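You operate a simulated robot arm through the tools that you are given. There is no shell and no other tool.

You run a simulated two-armed robot. Do the job below in one go: nothing can be reset, and whatever is moved stays where it is left.

TASK
Change the sensor fuse: brown fuse out, white fuse in.
Fine: isolator lever off first and on again last; the brown fuse goes in the brown holder. Where these are worked on the way, their far stop is far enough and under half their travel is too little: isolator lever.

Only the result counts: the job must be done as asked and must still hold three seconds after the hand-in. Knocking over, shifting, dropping, spilling or breaking anything else fails it.

THE ROBOT
Two 7-joint arms with fingered hands on one trunk that stands fixed in place. Base frame: the origin is at the foot of the trunk, x ahead of it, y to its left, z up. Lengths are in m, angles in degrees, forces in N, time in s.
The left shoulder is at [0.07, 0.145, 1.162], the right one opposite. With the tool pointing down near the work surface each hand reaches from about 0.42 to 0.78 m from the base axis, measured 20 degrees to its own side. Payload 3.5 kg a hand.
The tool frame of a hand sits at the grasp point between the pads (the TCP): z along the fingers, y along the line on which they close. The tips reach 0.025 m beyond it. The gripper opens to 0.088 m; its body begins 0.029 m behind the TCP. The gripper is a hand of 4 fingers: y runs from the thumb to the fingers, the wrist lies at [-0.013, -0.097, -0.162] in the tool frame.
Orientation is told as [roll, pitch, yaw] about the base's x, y, z axes, in that order, counted from this pose: with the fingers straight down and the wrist toward the robot, the tool's x, y and z point along [0, 1, 0], [1, 0, 0] and [0, 0, -1] of the base frame.

THE INTERFACE
- The arms move only by the tool move_arm. It takes "left_deltas", "right_deltas" or both (then of equal length, played together; a hand with none holds still); each is a list of rows, each an object (a shift or turn left out is 0) with "xyz": the shift along the tool's x, y, z in units of 40 mm (1.0 is 40 mm), a list of three; "delta_rot": the turn, a rotation vector about the tool's x, y, z in units of 6 degrees (1.0 is 6 degrees), a list of three. In form: [{"xyz": [x, y, z], "delta_rot": [rx, ry, rz]}, ...]. A call has 1 to 20 rows; each row shifts and turns the commanded pose from where the row before left it, along the tool's axes as they then stand. A call with a number of a shift or a turn outside -1 to 1 is refused whole. Rows are played at 5 a second. More than 0.05 m and 8.6 degrees between two rows, and nothing of the call is played. A pose out of reach is approached as far as the arm can. The call stops where the force on the tool passes 60 N (or 10 N more than at its start, if that is more) or the arm is blocked; 0.2 s more then pass. In this call time passes only in rows, and 0.2 s behind the last. It gives the time, the measured TCP pose, the force on the tool (base axes), the opening and the grip force at its end, in the units of the frame above (readings bear some noise), with the torque about the TCP (base axes, N m) and any sound that the robot's microphone picked up, and new pictures: "views" is both (left out), scene, wrist or none (wrist: the cameras of the hands that moved).
- Cameras (640 x 400 px; columns grow to the right, rows downward): "scene" is now at [0.1319, -0.0271, 1.4747]; the picture's right is [-0.31, -0.95, 0.00], its down [-0.61, 0.20, -0.77] and it looks along [0.73, -0.24, -0.64] (base axes); focal length 272 px, centre (320, 200). "left" rides on the left gripper at [-0.064, -0.083, -0.098] in its tool frame; the picture's right is [-0.62, -0.37, 0.69], its down [0.71, -0.63, 0.30] and it looks along [0.33, 0.68, 0.65] (tool axes); focal length 265 px, centre (320, 200). "right" rides on the right gripper at [0.064, -0.083, -0.098] in its tool frame; the picture's right is [-0.62, 0.37, -0.69], its down [-0.71, -0.63, 0.30] and it looks along [-0.32, 0.68, 0.65] (tool axes); focal length 265 px, centre (320, 200). There is no depth. A picture from a camera that has moved, and an enlarged one, comes with that camera's place and axes in the base frame and with its lens.
- slide_trunk(by): slides the trunk up (or, below 0, down) by that many m; the arms and the scene camera ride with it, the base frame stays. It gives what a move gives, with no picture.
- move_fingers(index, middle, ring, thumb_bend, thumb_turn, hand): sets how far each is bent, from 0 (flat) to 100 (curled in); at 30 the hand is open as for a grip, at 70 the pads meet at the TCP. One left out holds its place. A second passes; each finger stops where it meets its share of the squeeze, and holds until it gets a number again. It is the only way to open and close the hand. It gives what a move gives, with no picture; readings hold the bend of each and the force on the fingers (four entries, about 0 where the hand has none), thumb and palm. thumb_turn goes from beside the hand (0) to across from the fingers (100), as for a grip.
- head_to(pan, tilt): turns the head with the scene camera to pan (to the left, within 86 degrees either way) and tilt (down, from -29 to 69), counted from straight ahead of the robot. It gives what a move gives, and a new picture of the scene camera.
- close_up(camera, box): a new picture of the part [left, top, right, bottom] of that camera's present view, enlarged. No time passes.
- finish_job(): hands the job in; it is judged then, once.

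Places have to be worked out from the pictures, the camera data and where the tool is seen. Open the grippers and draw the arms clear of the work before you hand the job in, unless the task says otherwise.

The tools are called after "Request:" as a command line: name --argument value ..., lists and objects as JSON in quotes. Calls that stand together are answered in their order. move_arm: Moves the arms, as the interface text tells. Its arguments: {"type":"object","properties":{"left_deltas":{"type":"array"},"right_deltas":{"type":"array"},"views":{"type":"string","enum":["both","scene","wrist","none"]}},"required":[]} The other tools are called the same way: slide_trunk (by) moves the trunk up or down; move_fingers (index, middle, ring, thumb_bend, thumb_turn, hand) moves the fingers one by one; head_to (pan, tilt) turns the head that bears the scene camera; close_up (camera, box) takes an enlarged picture of a part of a camera's view; finish_job () hands the job in.

At the start:

```text
clock: 0.0
left_position: [0.5496, 0.1114, 1.2913]
left_tcp_rot: [0.1, 0.1, 0.0]
left_force: [-0.8, 0.1, 0.6]
left_moment: [0.03, 0.0, 0.0]
left_width: 0.0874
left_finger_force: 0.1
left_shape: jaw
left_bend: [30.0, 30.0, 30.0, 30.0, 98.0]
left_finger forces: [0.0, 0.0, 0.0, 0.0, 0.0, 0.1]
right_position: [0.4429, -0.3443, 1.1927]
right_tcp_rot: [-0.1, -0.1, 0.0]
right_force: [-0.8, 0.5, -0.5]
right_moment: [-0.03, 0.03, 0.03]
right_width: 0.0875
right_finger_force: 0.0
right_shape: jaw
right_bend: [30.0, 30.0, 30.0, 30.0, 98.0]
right_finger forces: [0.1, 0.0, 0.1, 0.0, 0.1, 0.1]
trunk travel left (down, up): [-0.725, 0.115]
head pan, tilt (commanded): [-18.2, 39.9]
```

scene: 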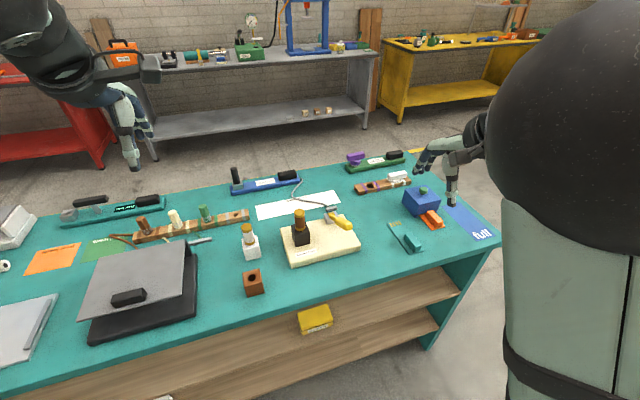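
right: 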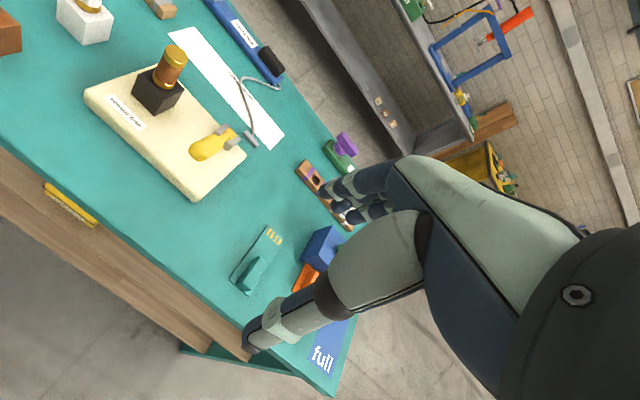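
left: 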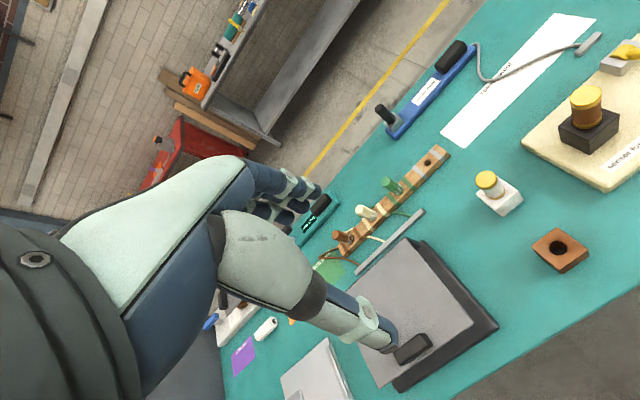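

The scene shows a cream board with a brown-banded fuse in a black socket and a yellow lever, a white holder with a fuse, and an empty brown holder. I'll enlarge these parts to identify them.

Request:
close_up --camera "scene" --box '[220, 180, 380, 300]'

Request:
close_up --camera "right" --box '[60, 0, 300, 210]'

Request:
close_up --camera "left" --box '[460, 30, 640, 290]'

Request:
close_up --camera "scene" --box '[340, 140, 500, 260]'

Request:
close_up --camera "scene" --box '[0, 150, 260, 350]'

```text
3.33 times, centred on (300, 240) of scene
camera zoom: at [0.1319, -0.0271, 1.4747], right [-0.31, -0.95, 0.0], down [-0.61, 0.2, -0.77], along [0.73, -0.24, -0.64], focal length 907 px, centre (387, 67)
```

zoom: 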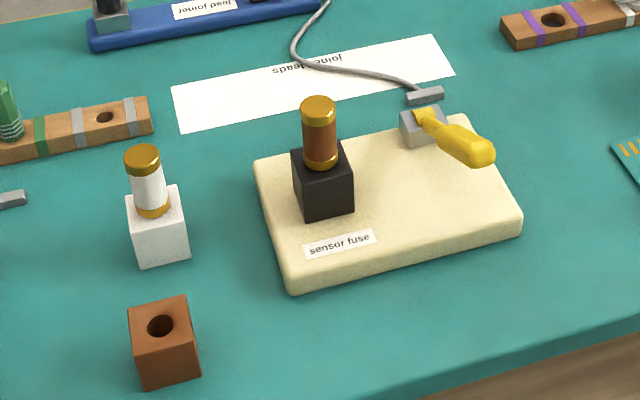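

```text
1.90 times, centred on (180, 105) of right
camera zoom: at [0.3589, -0.282, 1.291], right [0.37, -0.62, 0.69], down [-0.63, -0.71, -0.3], along [0.68, -0.32, -0.65], focal length 506 px, centre (587, 381)
```

zoom: 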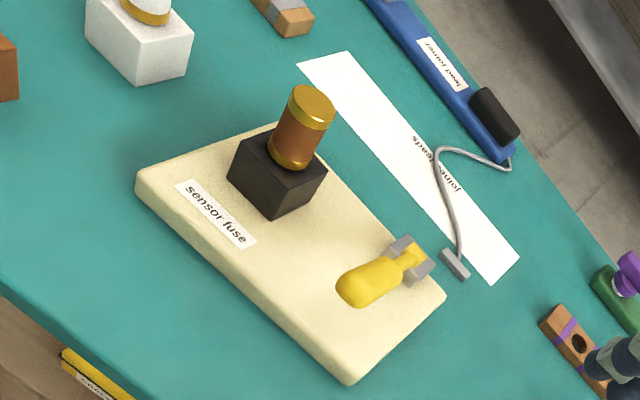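

```text
1.54 times, centred on (550, 160) of left
camera zoom: at [0.4656, 0.0486, 1.3901], right [-0.37, -0.62, -0.69], down [-0.63, 0.71, -0.3], along [0.68, 0.33, -0.65], focal length 408 px, centre (-34, 262)
```

zoom: 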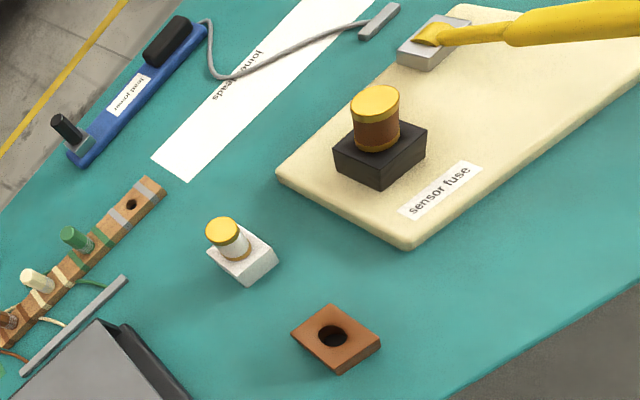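

```text
3.33 times, centred on (420, 200) of scene
camera zoom: at [0.1319, -0.0271, 1.4747], right [-0.31, -0.95, 0.0], down [-0.61, 0.2, -0.77], along [0.73, -0.24, -0.64], focal length 907 px, centre (-13, 200)
```

zoom: 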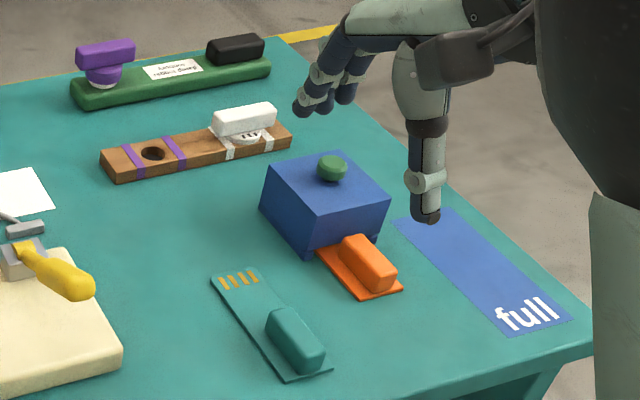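

```text
2.00 times, centred on (130, 250) of scene
camera zoom: at [0.1319, -0.0271, 1.4747], right [-0.31, -0.95, 0.0], down [-0.61, 0.2, -0.77], along [0.73, -0.24, -0.64], focal length 544 px, centre (700, 100)
```

zoom: 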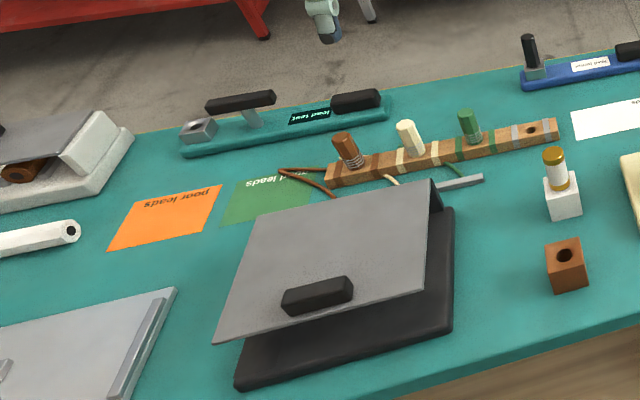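

The sensor fuse board has the brown fuse in its black socket, the white spare sits in the white holder, and the brown holder is empty. I estimate the lever pivot near [0.71,-0.25,0.89] with its tip near [0.57,-0.25,0.98]. I'll zoom in on the lever hinge.

Request:
close_up --camera "scene" --box '[310, 190, 370, 240]'

Request:
close_up --camera "right" --box '[170, 100, 270, 200]'

Request:
close_up --camera "left" --box '[560, 30, 640, 80]'

Request:
close_up --camera "scene" --box '[230, 210, 300, 300]'

```text
8.00 times, centred on (340, 215) of scene
camera zoom: at [0.1319, -0.0271, 1.4747], right [-0.31, -0.95, 0.0], down [-0.61, 0.2, -0.77], along [0.73, -0.24, -0.64], focal length 2176 px, centre (160, 80)
```

zoom: 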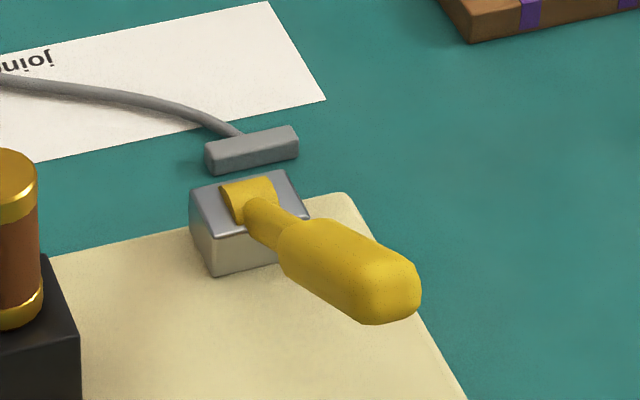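

```text
4.00 times, centred on (220, 150) of right
camera zoom: at [0.3589, -0.282, 1.291], right [0.37, -0.62, 0.69], down [-0.63, -0.71, -0.3], along [0.68, -0.32, -0.65], focal length 1062 px, centre (720, 400)
```

zoom: 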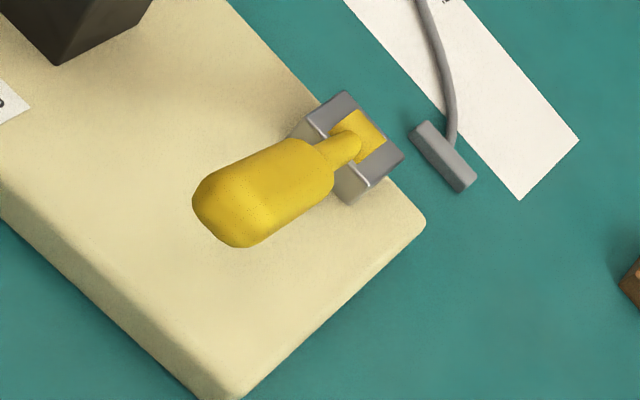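

```text
8.00 times, centred on (600, 55) of left
camera zoom: at [0.4656, 0.0486, 1.3901], right [-0.37, -0.62, -0.69], down [-0.63, 0.71, -0.3], along [0.68, 0.33, -0.65], focal length 2123 px, centre (-1920, 1360)
```

zoom: 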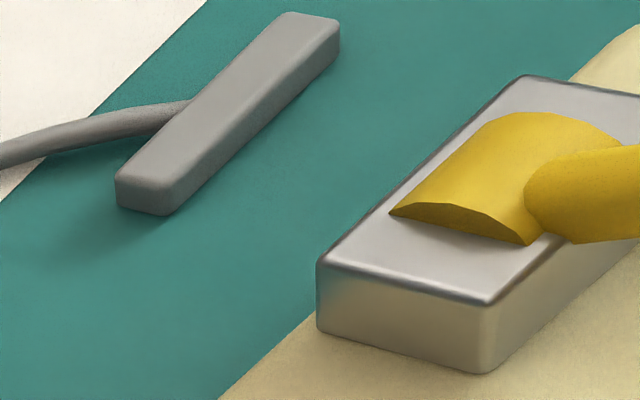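

```text
4.44 times, centred on (265, 255) of scene
camera zoom: at [0.1319, -0.0271, 1.4747], right [-0.31, -0.95, 0.0], down [-0.61, 0.2, -0.77], along [0.73, -0.24, -0.64], focal length 1209 px, centre (564, -44)
```

zoom: 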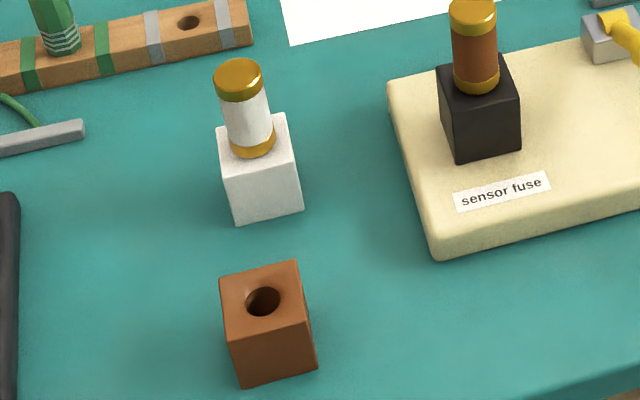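

The lever hinges about a left-right axis and leans toward the robot, so it must swing up and away. I plan to straddle its handle from both sides with the right hand. First I'll yaw the right hand 90° in free air and move the left hand aside to the left.

Request:
move_arm --right_deltas '[{"delta_rot": [0, 0, -1]}, {"delta_rot": [0, 0, -1]}, {"delta_rot": [0, 0, -1]}, {"delta_rot": [0, 0, -1]}, {"delta_rot": [0, 0, -1]}, {"delta_rot": [0, 0, -1]}, {"delta_rot": [0, 0, -1]}, {"delta_rot": [0, 0, -1]}, {"delta_rot": [0, 0, -1]}, {"delta_rot": [0, 0, -1]}, {"delta_rot": [0, 0, -1]}, {"delta_rot": [0, 0, -1]}, {"delta_rot": [0, 0, -1]}, {"delta_rot": [0, 0, -1]}, {"delta_rot": [0, 0, -1]}]' --left_deltas '[{"xyz": [1, 0, 0]}, {"xyz": [1, 0, 0]}, {"xyz": [1, 0, 0]}, {"xyz": [1, 0, 0]}, {"xyz": [1, 0, 0]}, {"xyz": [0, 0, 0]}, {"xyz": [0, 0, 0]}, {"xyz": [0, 0, 0]}, {"xyz": [0, 0, 0]}, {"xyz": [0, 0, 0]}, {"xyz": [0, 0, 0]}, {"xyz": [0, 0, 0]}, {"xyz": [0, 0, 0]}, {"xyz": [0, 0, 0]}, {"xyz": [0, 0, 0]}]'

```text
clock: 3.1
left_position: [0.5488, 0.3107, 1.2919]
left_tcp_rot: [0.0, 0.0, 0.0]
left_force: [0.2, 0.1, 0.3]
left_moment: [0.0, 0.0, -0.02]
left_width: 0.0879
left_finger_force: 0.1
left_shape: jaw
left_bend: [30.0, 30.0, 30.0, 30.0, 98.0]
left_finger forces: [0.0, 0.0, 0.0, 0.0, 0.0, 0.0]
right_position: [0.4457, -0.341, 1.194]
right_tcp_rot: [-0.4, -1.2, 85.4]
right_force: [12.2, 19.6, -22.6]
right_moment: [-0.08, -0.53, -0.52]
right_width: 0.0876
right_finger_force: 0.1
right_shape: jaw
right_bend: [30.0, 30.0, 30.0, 30.0, 98.0]
right_finger forces: [0.0, 0.1, 0.0, 0.0, 0.1, 0.0]
trunk travel left (down, up): [-0.725, 0.115]
head pan, tilt (commanded): [-18.2, 39.9]
stopped in row 15 (right hand): the force on the tool passed its limit at 170 N (the readings are from after the stop); the commanded pose is now the measured one
camera scene: at [0.1324, -0.0276, 1.4747], right [-0.31, -0.95, 0.0], down [-0.61, 0.2, -0.77], along [0.73, -0.24, -0.64], focal length 272 px, centre (320, 200)
camera right: at [0.374, -0.423, 1.2905], right [0.64, 0.3, 0.71], down [0.66, -0.68, -0.31], along [0.38, 0.67, -0.64], focal length 265 px, centre (320, 200)
camera left: at [0.4651, 0.2473, 1.391], right [-0.37, -0.62, -0.69], down [-0.63, 0.71, -0.3], along [0.68, 0.33, -0.65], focal length 265 px, centre (320, 200)
```

scene: 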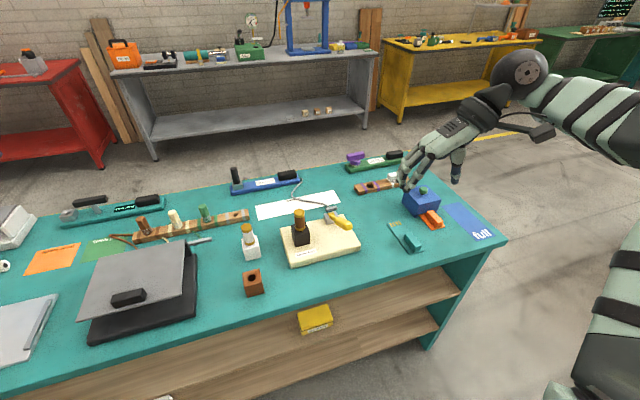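
right: 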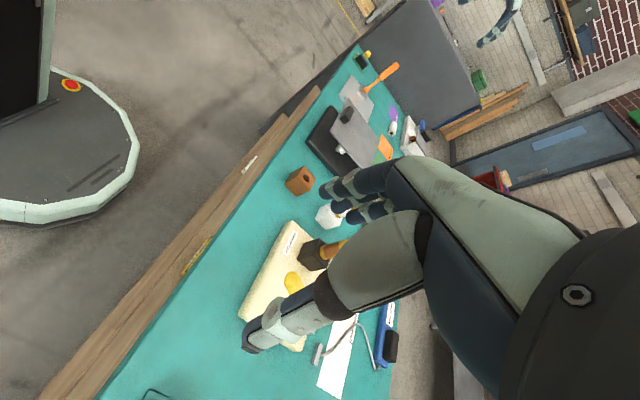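
left: 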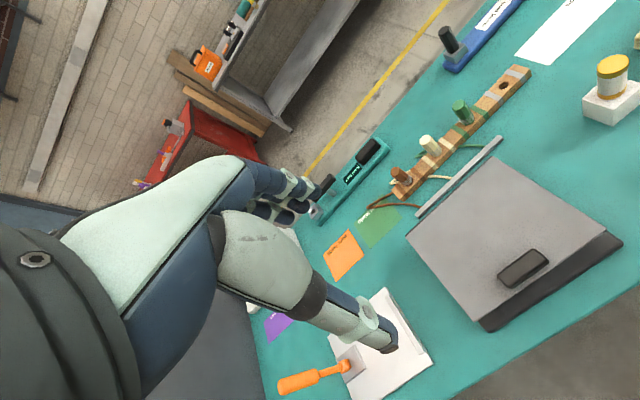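

The hand hit a limit at about 85° of yaw. I'll back off by about 12° to relieve the force and check the readings.

Request:
move_arm --right_deltas '[{"delta_rot": [0, 0, 1]}, {"delta_rot": [0, 0, 1]}, {"xyz": [0, 0, 0]}]' --views "none"

```text
clock: 3.9
left_position: [0.548, 0.3115, 1.292]
left_tcp_rot: [0.1, 0.0, 0.0]
left_force: [0.2, 0.4, 0.7]
left_moment: [0.01, -0.01, 0.0]
left_width: 0.088
left_finger_force: 0.0
left_shape: jaw
left_bend: [30.0, 30.0, 30.0, 30.0, 98.0]
left_finger forces: [0.1, 0.0, 0.0, 0.0, 0.0, 0.1]
right_position: [0.4453, -0.3411, 1.1945]
right_tcp_rot: [-0.2, -1.1, 73.5]
right_force: [0.8, -0.7, 0.7]
right_moment: [0.0, -0.02, 0.01]
right_width: 0.0876
right_finger_force: 0.1
right_shape: jaw
right_bend: [30.0, 30.0, 30.0, 30.0, 98.0]
right_finger forces: [0.1, 0.0, 0.0, 0.1, 0.0, 0.0]
trunk travel left (down, up): [-0.725, 0.115]
head pan, tilt (commanded): [-18.2, 39.9]
```

Forces are relaxed at 73.5° yaw. I'll tilt the fingers forward 30° and move the hand above the lever handle, to about [0.60,-0.25,1.065].

Request:
move_arm --right_deltas '[{"delta_rot": [-0.284, -0.959, 0]}, {"delta_rot": [-0.284, -0.959, 0]}, {"delta_rot": [-0.284, -0.959, 0]}, {"delta_rot": [-0.284, -0.959, 0]}, {"delta_rot": [-0.284, -0.959, 0]}, {"xyz": [-0.175, 0.448, 0.796]}, {"xyz": [-0.175, 0.448, 0.796]}, {"xyz": [-0.175, 0.448, 0.796]}, {"xyz": [-0.175, 0.448, 0.796]}, {"xyz": [-0.175, 0.448, 0.796]}, {"xyz": [-0.175, 0.448, 0.796]}]'

```text
clock: 6.3
left_position: [0.55, 0.3119, 1.2913]
left_tcp_rot: [0.0, 0.1, 0.0]
left_force: [0.1, -0.3, 0.6]
left_moment: [-0.04, -0.03, 0.01]
left_width: 0.0874
left_finger_force: 0.0
left_shape: jaw
left_bend: [30.0, 30.0, 30.0, 30.0, 98.0]
left_finger forces: [0.0, 0.0, 0.0, 0.0, 0.1, 0.0]
right_position: [0.6065, -0.25, 1.0695]
right_tcp_rot: [-29.1, -9.2, 75.6]
right_force: [0.3, -0.3, -0.9]
right_moment: [0.01, 0.02, 0.01]
right_width: 0.0877
right_finger_force: 0.1
right_shape: jaw
right_bend: [30.0, 30.0, 30.0, 30.0, 98.0]
right_finger forces: [0.0, 0.1, 0.0, 0.0, 0.0, 0.0]
trunk travel left (down, up): [-0.725, 0.115]
head pan, tilt (commanded): [-18.2, 39.9]
camera scene: at [0.1339, -0.0268, 1.4745], right [-0.31, -0.95, 0.0], down [-0.61, 0.2, -0.77], along [0.73, -0.24, -0.64], focal length 272 px, centre (320, 200)
camera right: at [0.4838, -0.3127, 1.1103], right [0.25, 0.16, 0.95], down [0.59, -0.81, -0.02], along [0.77, 0.57, -0.3], focal length 265 px, centre (320, 200)
```

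scene: 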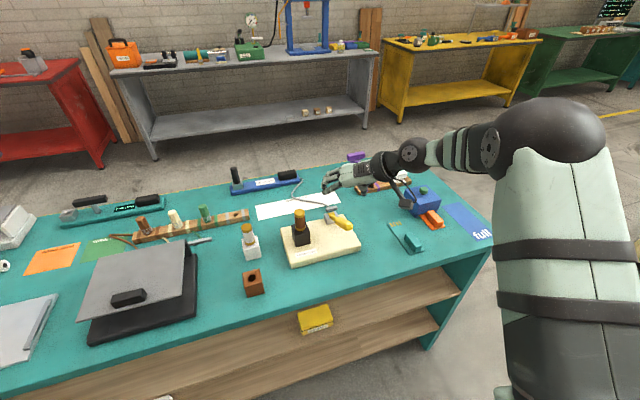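
right: 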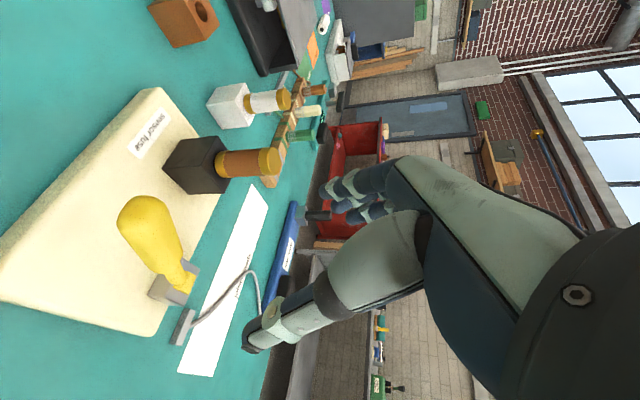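

The tilt went through cleanly. The lever tip triangulates to about [0.567,-0.25,0.983], which agrees with my earlier estimate. I'll lower the open hand part way over the outer end of the handle and check alignment.

Request:
move_arm --right_deltas '[{"xyz": [0.409, -0.121, 0.425]}, {"xyz": [0.409, -0.121, 0.425]}]'

Request:
close_up --camera "scene" --box '[290, 160, 410, 250]'

```text
clock: 6.9
left_position: [0.5505, 0.3101, 1.2919]
left_tcp_rot: [0.0, 0.0, 0.0]
left_force: [1.1, -0.3, -0.1]
left_moment: [-0.03, 0.01, -0.01]
left_width: 0.0876
left_finger_force: 0.1
left_shape: jaw
left_bend: [30.0, 30.0, 30.0, 30.0, 98.0]
left_finger forces: [0.0, 0.1, 0.0, 0.0, 0.1, 0.1]
right_position: [0.5916, -0.2495, 1.0196]
right_tcp_rot: [-29.2, -9.2, 75.7]
right_force: [0.2, 0.5, -0.2]
right_moment: [0.0, -0.03, 0.0]
right_width: 0.0878
right_finger_force: 0.0
right_shape: jaw
right_bend: [30.0, 30.0, 30.0, 30.0, 98.0]
right_finger forces: [0.1, 0.0, 0.0, 0.1, 0.0, 0.1]
trunk travel left (down, up): [-0.725, 0.115]
head pan, tilt (commanded): [-18.2, 39.9]
camera scene: at [0.1332, -0.0274, 1.4746], right [-0.31, -0.95, 0.0], down [-0.61, 0.2, -0.77], along [0.73, -0.24, -0.64], focal length 272 px, centre (320, 200)
camera right: at [0.4684, -0.313, 1.0602], right [0.25, 0.16, 0.95], down [0.59, -0.81, -0.02], along [0.77, 0.57, -0.3], focal length 265 px, centre (320, 200)
```

scene: 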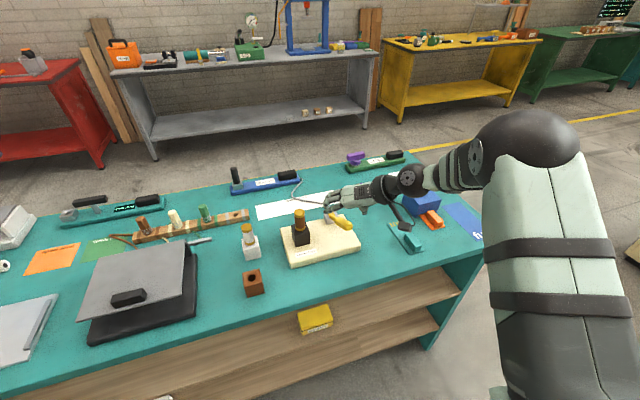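
right: 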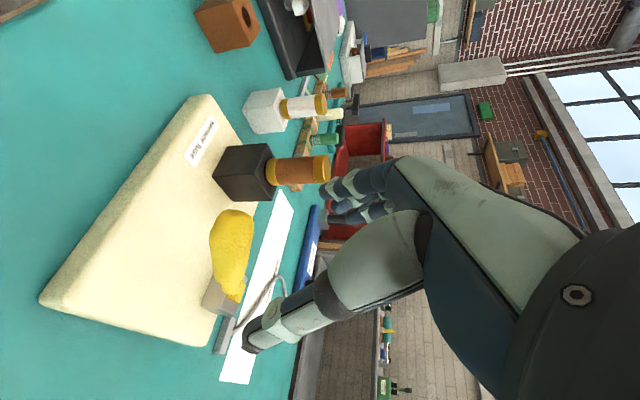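

```text
4.44 times, centred on (350, 205) of scene
camera zoom: at [0.1332, -0.0274, 1.4746], right [-0.31, -0.95, 0.0], down [-0.61, 0.2, -0.77], along [0.73, -0.24, -0.64], focal length 1209 px, centre (187, 178)
```

zoom: 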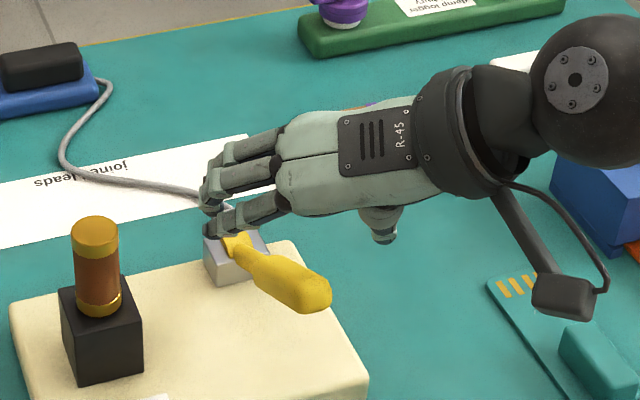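

The handle lies between the fingers on its left and the thumb on its right. I'll lower the remaining 46 mm.

Request:
move_arm --right_deltas '[{"xyz": [0.409, -0.121, 0.425]}, {"xyz": [0.409, -0.121, 0.425]}]'

Request:
close_up --camera "scene" --box '[290, 160, 410, 250]'

Request:
close_up --camera "right" --box '[200, 140, 420, 360]'

```text
clock: 7.5
left_position: [0.5503, 0.3108, 1.2923]
left_tcp_rot: [-0.1, 0.1, 0.0]
left_force: [-0.1, 1.3, 0.3]
left_moment: [-0.01, -0.01, 0.0]
left_width: 0.0875
left_finger_force: 0.0
left_shape: jaw
left_bend: [30.0, 30.0, 30.0, 30.0, 98.0]
left_finger forces: [0.1, 0.0, 0.0, 0.1, 0.1, 0.0]
right_position: [0.5774, -0.2485, 0.9726]
right_tcp_rot: [-29.1, -9.1, 75.6]
right_force: [0.1, -0.1, 0.2]
right_moment: [0.04, -0.01, 0.03]
right_width: 0.0876
right_finger_force: 0.0
right_shape: jaw
right_bend: [30.0, 30.0, 30.0, 30.0, 98.0]
right_finger forces: [0.1, 0.1, 0.1, 0.0, 0.0, 0.0]
trunk travel left (down, up): [-0.725, 0.115]
head pan, tilt (commanded): [-18.2, 39.9]
camera scene: at [0.1329, -0.0276, 1.4746], right [-0.31, -0.95, 0.0], down [-0.61, 0.2, -0.77], along [0.73, -0.24, -0.64], focal length 272 px, centre (320, 200)
camera right: at [0.454, -0.3121, 1.0141], right [0.25, 0.16, 0.95], down [0.59, -0.81, -0.02], along [0.77, 0.57, -0.3], focal length 265 px, centre (320, 200)
```

scene: 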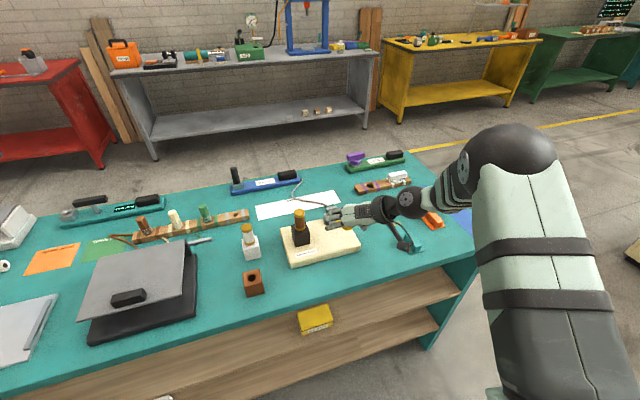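
right: 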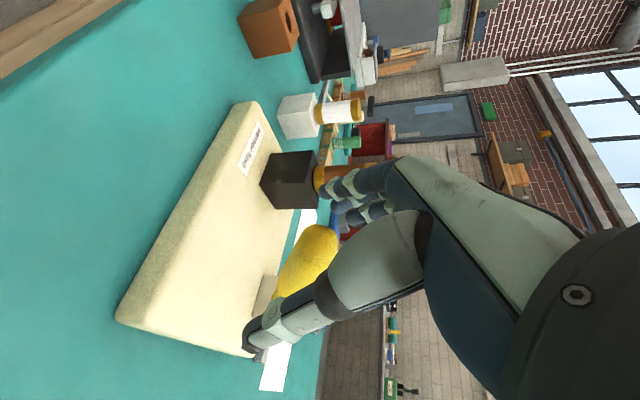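

```text
4.44 times, centred on (350, 205) of scene
camera zoom: at [0.1329, -0.0276, 1.4746], right [-0.31, -0.95, 0.0], down [-0.61, 0.2, -0.77], along [0.73, -0.24, -0.64], focal length 1209 px, centre (187, 178)
```

zoom: 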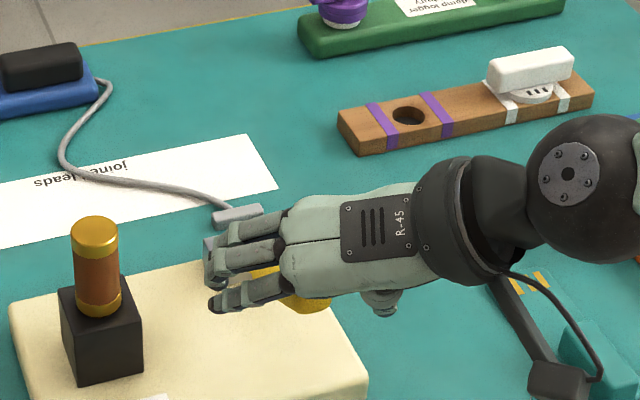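

```text
1.82 times, centred on (310, 250) of right
camera zoom: at [0.454, -0.3121, 1.0141], right [0.25, 0.16, 0.95], down [0.59, -0.81, -0.02], along [0.77, 0.57, -0.3], focal length 483 px, centre (338, 109)
```

zoom: 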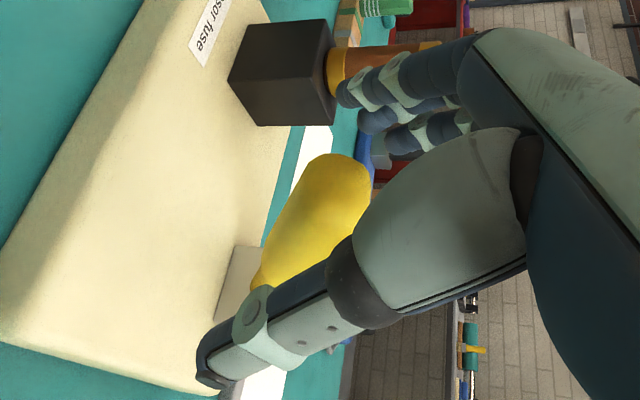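

The handle sits between thumb and fingers, with the TCP near its outer end. I'll close the right hand on it.

Request:
move_fingers --hand "right" --index 64 --middle 64 --ring 64 --thumb_bend 64

Request:
close_up --camera "right" --box '[200, 140, 420, 360]'

Request:
close_up --camera "scene" --box '[290, 160, 410, 250]'

```text
clock: 8.5
left_position: [0.5482, 0.311, 1.2931]
left_tcp_rot: [0.0, 0.0, 0.0]
left_force: [0.0, 0.7, -0.1]
left_moment: [-0.01, -0.03, 0.02]
left_width: 0.0877
left_finger_force: 0.0
left_shape: jaw
left_bend: [30.0, 30.0, 30.0, 30.0, 98.0]
left_finger forces: [0.0, 0.0, 0.0, 0.0, 0.1, 0.0]
right_position: [0.5769, -0.2486, 0.975]
right_tcp_rot: [-29.1, -9.2, 75.8]
right_force: [-0.3, -0.1, -0.5]
right_moment: [0.03, -0.01, 0.08]
right_width: 0.02
right_finger_force: 4.3
right_shape: fingers
right_bend: [62.0, 59.0, 64.0, 59.0, 97.0]
right_finger forces: [1.2, 3.9, 0.1, 0.0, 4.7, 0.0]
trunk travel left (down, up): [-0.725, 0.115]
head pan, tilt (commanded): [-18.2, 39.9]
```

```text
1.82 times, centred on (310, 250) of right
camera zoom: at [0.4532, -0.3116, 1.0149], right [0.25, 0.16, 0.95], down [0.59, -0.81, -0.02], along [0.77, 0.57, -0.3], focal length 483 px, centre (338, 109)
```

zoom: 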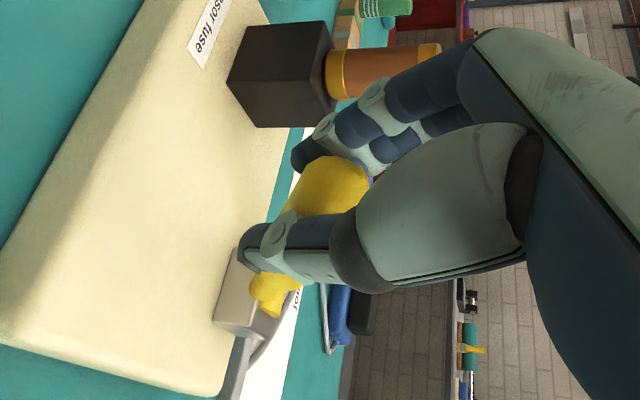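

```text
4.44 times, centred on (350, 205) of scene
camera zoom: at [0.1316, -0.027, 1.4747], right [-0.31, -0.95, 0.0], down [-0.61, 0.2, -0.77], along [0.73, -0.24, -0.64], focal length 1209 px, centre (187, 178)
```

zoom: 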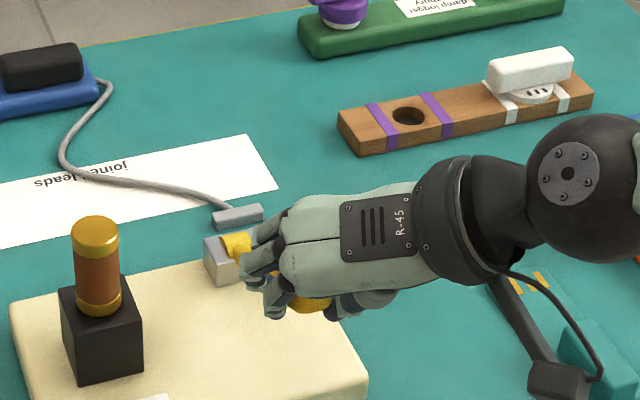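

The grip holds: width is 20 mm and index, middle and thumb are loaded. I'll lift the handle along the first 20° of its arc and watch the forces.

Request:
move_arm --right_deltas '[{"xyz": [-0.238, 0.07, -0.112]}, {"xyz": [-0.238, 0.07, -0.112]}, {"xyz": [-0.286, 0.085, -0.08]}, {"xyz": [-0.286, 0.085, -0.08]}]'

Request:
close_up --camera "right" --box '[200, 140, 420, 360]'

Request:
close_up --camera "scene" --box '[290, 160, 410, 250]'

```text
clock: 9.5
left_position: [0.5499, 0.3128, 1.293]
left_tcp_rot: [0.0, 0.0, 0.1]
left_force: [-0.7, -0.7, -0.9]
left_moment: [-0.01, 0.0, 0.02]
left_width: 0.0875
left_finger_force: 0.1
left_shape: jaw
left_bend: [30.0, 30.0, 30.0, 30.0, 98.0]
left_finger forces: [0.1, 0.0, 0.0, 0.0, 0.0, 0.1]
right_position: [0.6098, -0.2497, 1.0122]
right_tcp_rot: [-29.2, -9.2, 75.7]
right_force: [-0.9, 0.1, 0.6]
right_moment: [-0.01, -0.03, 0.01]
right_width: 0.0116
right_finger_force: 0.0
right_shape: fingers
right_bend: [64.0, 64.0, 64.0, 64.0, 97.0]
right_finger forces: [0.0, 0.1, 0.0, 0.0, 0.0, 0.0]
trunk travel left (down, up): [-0.725, 0.115]
head pan, tilt (commanded): [-18.2, 39.9]
camera scene: at [0.1323, -0.0268, 1.4747], right [-0.31, -0.95, 0.0], down [-0.61, 0.2, -0.77], along [0.73, -0.24, -0.64], focal length 272 px, centre (320, 200)
camera right: at [0.4856, -0.3117, 1.0519], right [0.25, 0.16, 0.95], down [0.59, -0.81, -0.02], along [0.77, 0.57, -0.3], focal length 265 px, centre (320, 200)
```

scene: 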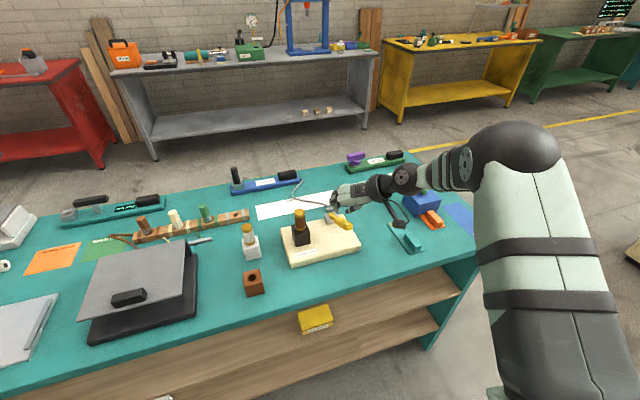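
right: 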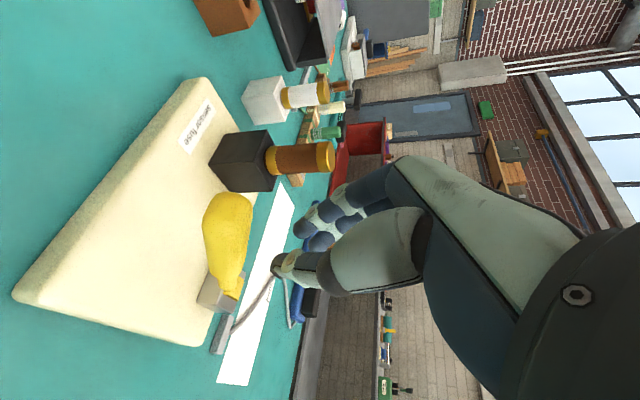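

```text
1.82 times, centred on (310, 250) of right
camera zoom: at [0.4856, -0.3117, 1.0519], right [0.25, 0.16, 0.95], down [0.59, -0.81, -0.02], along [0.77, 0.57, -0.3], focal length 483 px, centre (338, 109)
```

zoom: 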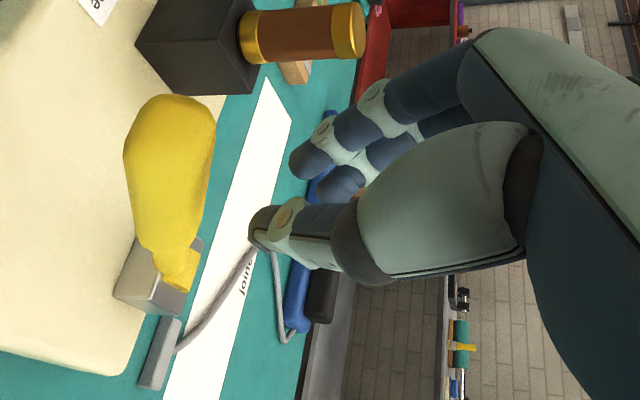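

```text
4.44 times, centred on (350, 205) of scene
camera zoom: at [0.1323, -0.0268, 1.4747], right [-0.31, -0.95, 0.0], down [-0.61, 0.2, -0.77], along [0.73, -0.24, -0.64], focal length 1209 px, centre (187, 178)
```

zoom: 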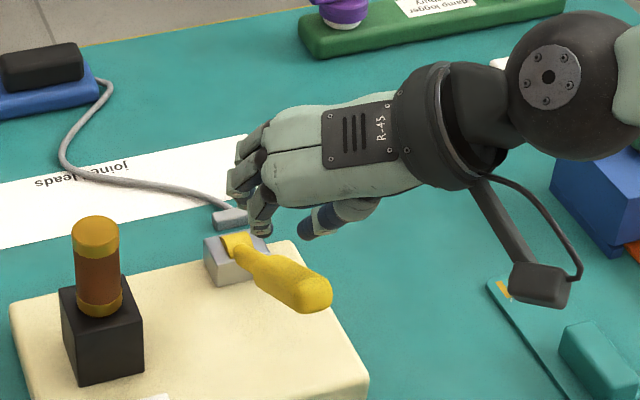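

The pinch slipped off and the lever has not moved. I'll use form instead of friction: close the hand, bring its edge in from the robot side under the handle, and push up and forward. First I retreat up, then back, then down in front of the lever tip.

Request:
move_arm --right_deltas '[{"xyz": [-0.36, 0.107, -0.65]}, {"xyz": [0.666, -0.23, -0.406]}, {"xyz": [0.666, -0.23, -0.406]}, {"xyz": [0.666, -0.23, -0.406]}, {"xyz": [0.666, -0.23, -0.406]}, {"xyz": [0.448, -0.133, 0.808]}, {"xyz": [0.448, -0.133, 0.808]}, {"xyz": [0.448, -0.133, 0.808]}]'

Request:
close_up --camera "scene" --box '[290, 180, 450, 300]'

```text
clock: 11.3
left_position: [0.5492, 0.3106, 1.2932]
left_tcp_rot: [0.1, 0.0, 0.0]
left_force: [-0.1, 0.5, 0.5]
left_moment: [0.03, 0.03, -0.02]
left_width: 0.0876
left_finger_force: 0.1
left_shape: jaw
left_bend: [30.0, 30.0, 30.0, 30.0, 98.0]
left_finger forces: [0.1, 0.1, 0.1, 0.0, 0.0, 0.0]
right_position: [0.4811, -0.2525, 0.9294]
right_tcp_rot: [-29.2, -9.2, 75.7]
right_force: [0.2, 0.0, -0.1]
right_moment: [0.03, 0.01, 0.01]
right_width: 0.0115
right_finger_force: 0.1
right_shape: fingers
right_bend: [64.0, 64.0, 64.0, 64.0, 97.0]
right_finger forces: [0.0, 0.0, 0.0, 0.1, 0.1, 0.1]
trunk travel left (down, up): [-0.725, 0.115]
head pan, tilt (commanded): [-18.2, 39.9]
camera scene: at [0.1324, -0.028, 1.4747], right [-0.31, -0.95, 0.0], down [-0.61, 0.2, -0.77], along [0.73, -0.24, -0.64], focal length 272 px, centre (320, 200)
camera right: at [0.3583, -0.3153, 0.9692], right [0.25, 0.16, 0.95], down [0.59, -0.81, -0.02], along [0.77, 0.57, -0.3], focal length 265 px, centre (320, 200)
```

scene: 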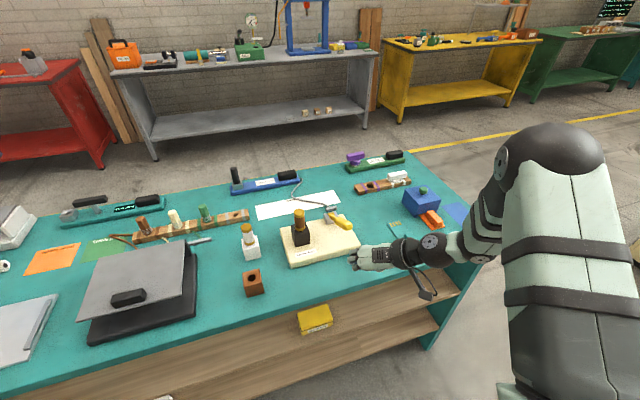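
right: 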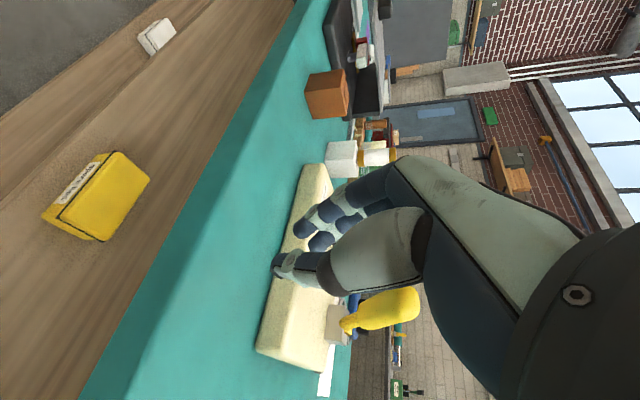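

```text
3.33 times, centred on (370, 240) of scene
camera zoom: at [0.1324, -0.028, 1.4747], right [-0.31, -0.95, 0.0], down [-0.61, 0.2, -0.77], along [0.73, -0.24, -0.64], focal length 907 px, centre (153, 67)
```

zoom: 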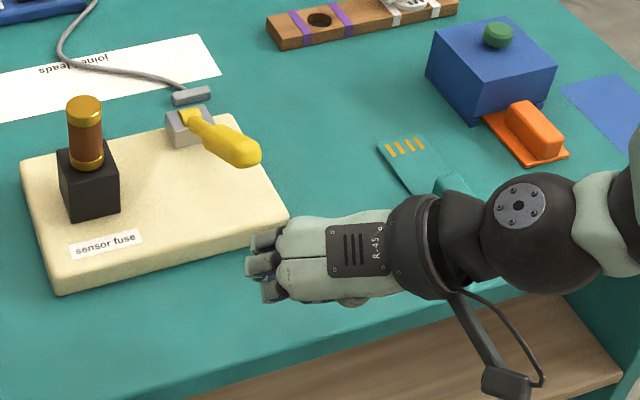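

The closed hand is now in front of and below the lever tip, about 6 cm short. I'll move forward until its edge sits just under the handle.

Request:
move_arm --right_deltas '[{"xyz": [-0.484, 0.143, 0.209]}, {"xyz": [-0.484, 0.143, 0.209]}, {"xyz": [-0.484, 0.143, 0.209]}]'

Request:
close_up --camera "scene" --box '[290, 180, 450, 300]'

Request:
close_up --camera "right" --box '[240, 180, 440, 380]'

```text
clock: 12.1
left_position: [0.5486, 0.3114, 1.2924]
left_tcp_rot: [0.0, -0.1, -0.1]
left_force: [1.0, -0.6, 0.8]
left_moment: [0.02, 0.02, -0.03]
left_width: 0.0876
left_finger_force: 0.0
left_shape: jaw
left_bend: [30.0, 30.0, 30.0, 30.0, 98.0]
left_finger forces: [0.0, 0.0, 0.1, 0.0, 0.1, 0.0]
right_position: [0.5452, -0.2498, 0.9353]
right_tcp_rot: [-29.1, -9.2, 75.6]
right_force: [-1.5, -0.4, -1.0]
right_moment: [0.02, -0.04, -0.04]
right_width: 0.0116
right_finger_force: 0.1
right_shape: fingers
right_bend: [64.0, 64.0, 64.0, 64.0, 97.0]
right_finger forces: [0.1, 0.0, 0.1, 0.1, 0.0, 0.1]
trunk travel left (down, up): [-0.725, 0.115]
head pan, tilt (commanded): [-18.2, 39.9]
camera scene: at [0.1324, -0.0269, 1.4746], right [-0.31, -0.95, 0.0], down [-0.61, 0.2, -0.77], along [0.73, -0.24, -0.64], focal length 272 px, centre (320, 200)
camera right: at [0.422, -0.3139, 0.9756], right [0.25, 0.16, 0.95], down [0.59, -0.81, -0.02], along [0.77, 0.57, -0.3], focal length 265 px, centre (320, 200)
```

scene: 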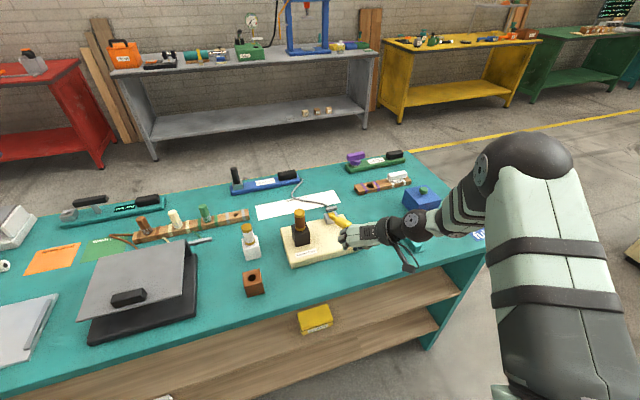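
right: 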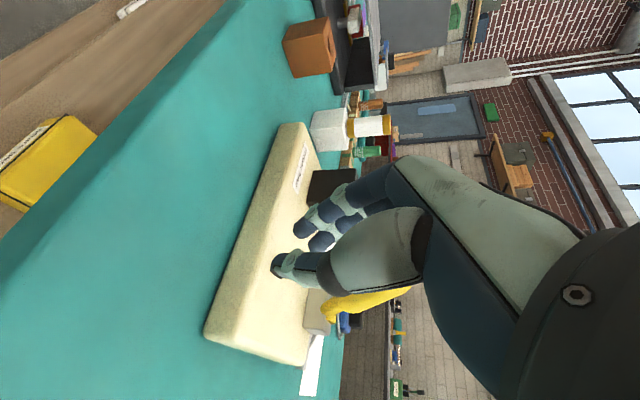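

```text
3.33 times, centred on (370, 240) of scene
camera zoom: at [0.1324, -0.0269, 1.4746], right [-0.31, -0.95, 0.0], down [-0.61, 0.2, -0.77], along [0.73, -0.24, -0.64], focal length 907 px, centre (153, 67)
```

zoom: 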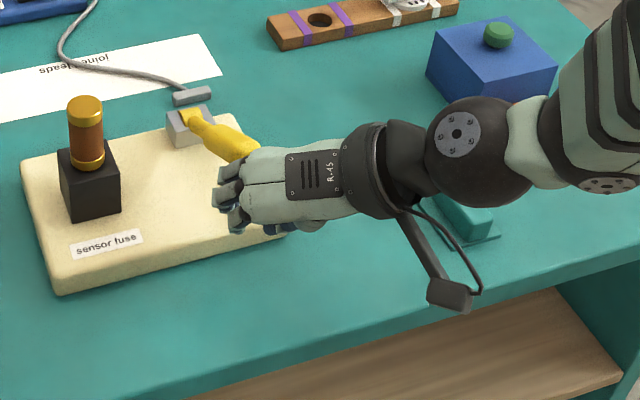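

```text
2.00 times, centred on (340, 280) of right
camera zoom: at [0.422, -0.3139, 0.9756], right [0.25, 0.16, 0.95], down [0.59, -0.81, -0.02], along [0.77, 0.57, -0.3], focal length 531 px, centre (280, 40)
```

zoom: 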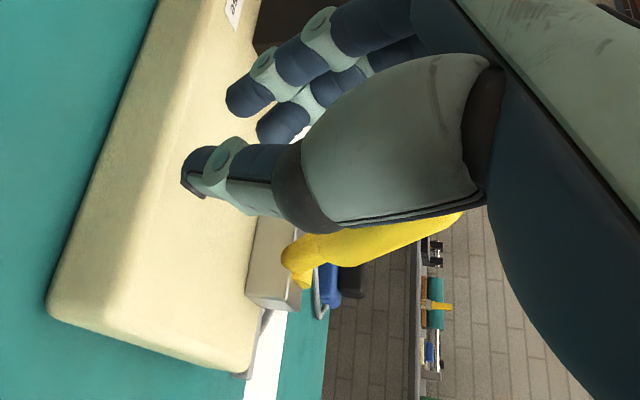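

The palm edge is now right under the handle tip. I'll push up and forward along the start of the arc.

Request:
move_arm --right_deltas '[{"xyz": [-0.227, 0.067, -0.109]}, {"xyz": [-0.376, 0.111, -0.149]}, {"xyz": [-0.376, 0.111, -0.149]}]' --views "wrist"

Request:
close_up --camera "scene" --box '[290, 160, 450, 280]'

```text
clock: 12.9
left_position: [0.5475, 0.312, 1.2937]
left_tcp_rot: [-0.1, 0.1, 0.1]
left_force: [-0.7, -0.2, 0.0]
left_moment: [0.0, -0.02, 0.0]
left_width: 0.0875
left_finger_force: 0.1
left_shape: jaw
left_bend: [30.0, 30.0, 30.0, 30.0, 98.0]
left_finger forces: [0.0, 0.0, 0.0, 0.0, 0.0, 0.1]
right_position: [0.567, -0.2482, 0.9641]
right_tcp_rot: [-28.1, -9.0, 75.8]
right_force: [-19.9, 10.7, -26.4]
right_moment: [-0.25, 0.81, 0.54]
right_width: 0.0116
right_finger_force: 16.3
right_shape: fingers
right_bend: [64.0, 64.0, 57.0, 64.0, 98.0]
right_finger forces: [0.1, 24.2, 8.2, 0.1, 0.0, 0.1]
trunk travel left (down, up): [-0.725, 0.115]
head pan, tilt (commanded): [-18.2, 39.9]
camera right: at [0.4442, -0.3131, 1.0068], right [0.27, 0.16, 0.95], down [0.59, -0.8, -0.03], along [0.76, 0.57, -0.31], focal length 265 px, centre (320, 200)
```

right: 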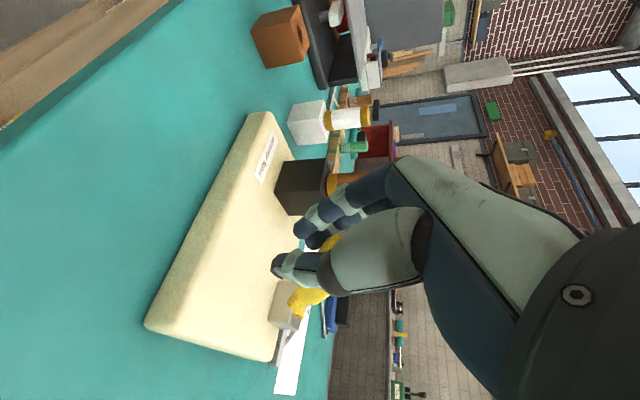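

```text
3.33 times, centred on (370, 220) of scene
camera zoom: at [0.1311, -0.026, 1.4744], right [-0.31, -0.95, 0.0], down [-0.61, 0.2, -0.77], along [0.73, -0.24, -0.64], focal length 907 px, centre (153, 133)
```

zoom: 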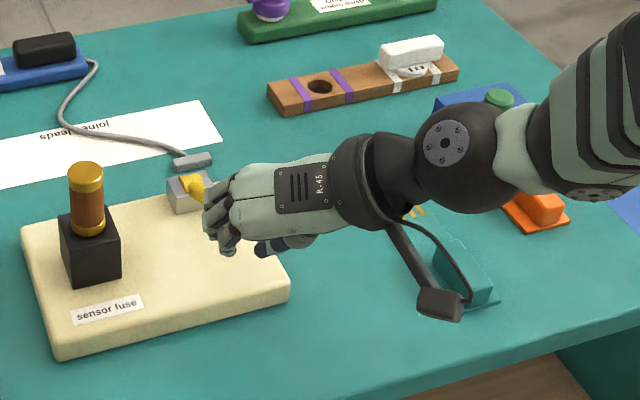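

I have contact, with about 33 N reaction and load on the middle and ring fingers. I'll look closely to see whether the lever has started to move.

Request:
close_up --camera "right" --box '[240, 180, 400, 360]'

Request:
close_up --camera "scene" --box '[325, 190, 385, 240]'

```text
2.22 times, centred on (320, 270) of right
camera zoom: at [0.4442, -0.3131, 1.0068], right [0.27, 0.16, 0.95], down [0.59, -0.8, -0.03], along [0.76, 0.57, -0.31], focal length 590 px, centre (320, 44)
```

zoom: 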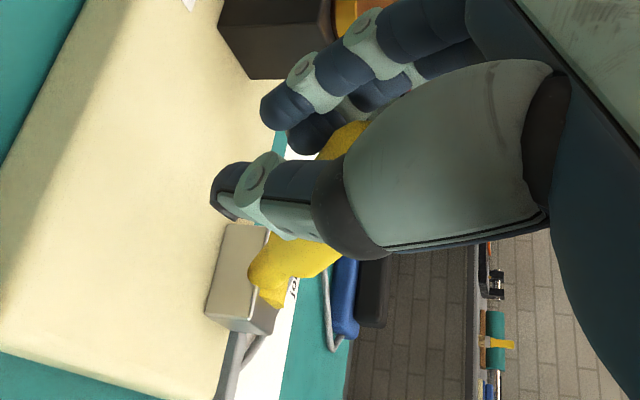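

```text
8.00 times, centred on (355, 215) of scene
camera zoom: at [0.1311, -0.026, 1.4744], right [-0.31, -0.95, 0.0], down [-0.61, 0.2, -0.77], along [0.73, -0.24, -0.64], focal length 2176 px, centre (40, 80)
```

zoom: 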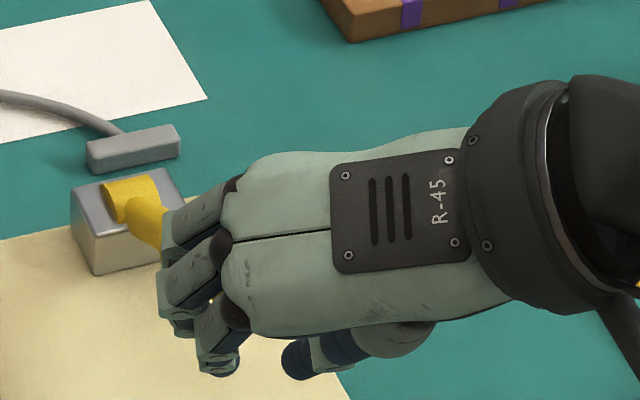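

The lever appears almost unmoved so far, with the handle pressed against the ring and middle fingers. I'll push a little further along the same direction and hold, to see whether it is just stiff.

Request:
move_arm --right_deltas '[{"xyz": [-0.12, 0.035, -0.06]}, {"xyz": [-0.12, 0.035, -0.06]}, {"xyz": [0, 0, 0]}, {"xyz": [0, 0, 0]}]' --views "wrist"

Request:
close_up --camera "scene" --box '[325, 190, 385, 240]'

```text
clock: 13.9
left_position: [0.5492, 0.3121, 1.2923]
left_tcp_rot: [0.0, 0.0, -0.1]
left_force: [0.2, -0.6, 1.0]
left_moment: [-0.01, -0.01, 0.01]
left_width: 0.0875
left_finger_force: 0.1
left_shape: jaw
left_bend: [30.0, 30.0, 30.0, 30.0, 98.0]
left_finger forces: [0.1, 0.0, 0.0, 0.0, 0.0, 0.0]
right_position: [0.5774, -0.2494, 0.9798]
right_tcp_rot: [-29.4, -9.3, 75.8]
right_force: [-4.5, 6.2, -6.4]
right_moment: [0.07, 0.17, 0.18]
right_width: 0.0197
right_finger_force: 6.1
right_shape: fingers
right_bend: [61.0, 59.0, 64.0, 60.0, 95.0]
right_finger forces: [2.6, 5.7, 0.0, 0.1, 3.1, 0.0]
trunk travel left (down, up): [-0.725, 0.115]
head pan, tilt (commanded): [-18.2, 39.9]
camera right: at [0.4537, -0.3135, 1.0204], right [0.25, 0.16, 0.95], down [0.59, -0.81, -0.02], along [0.77, 0.57, -0.3], focal length 265 px, centre (320, 200)
```

right: 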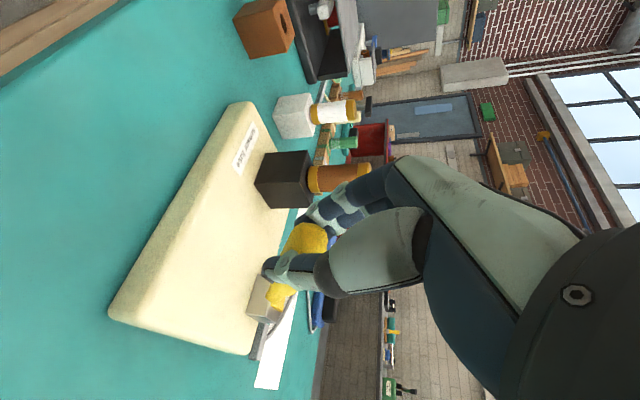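

```text
8.00 times, centred on (355, 215) of scene
camera zoom: at [0.1323, -0.0258, 1.4748], right [-0.31, -0.95, 0.0], down [-0.61, 0.2, -0.77], along [0.73, -0.24, -0.64], focal length 2176 px, centre (40, 80)
```

zoom: 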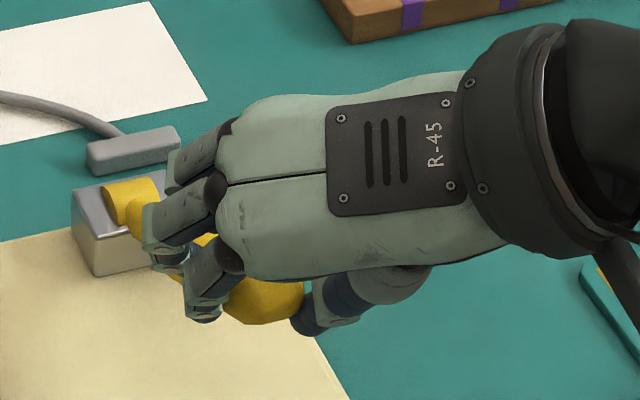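

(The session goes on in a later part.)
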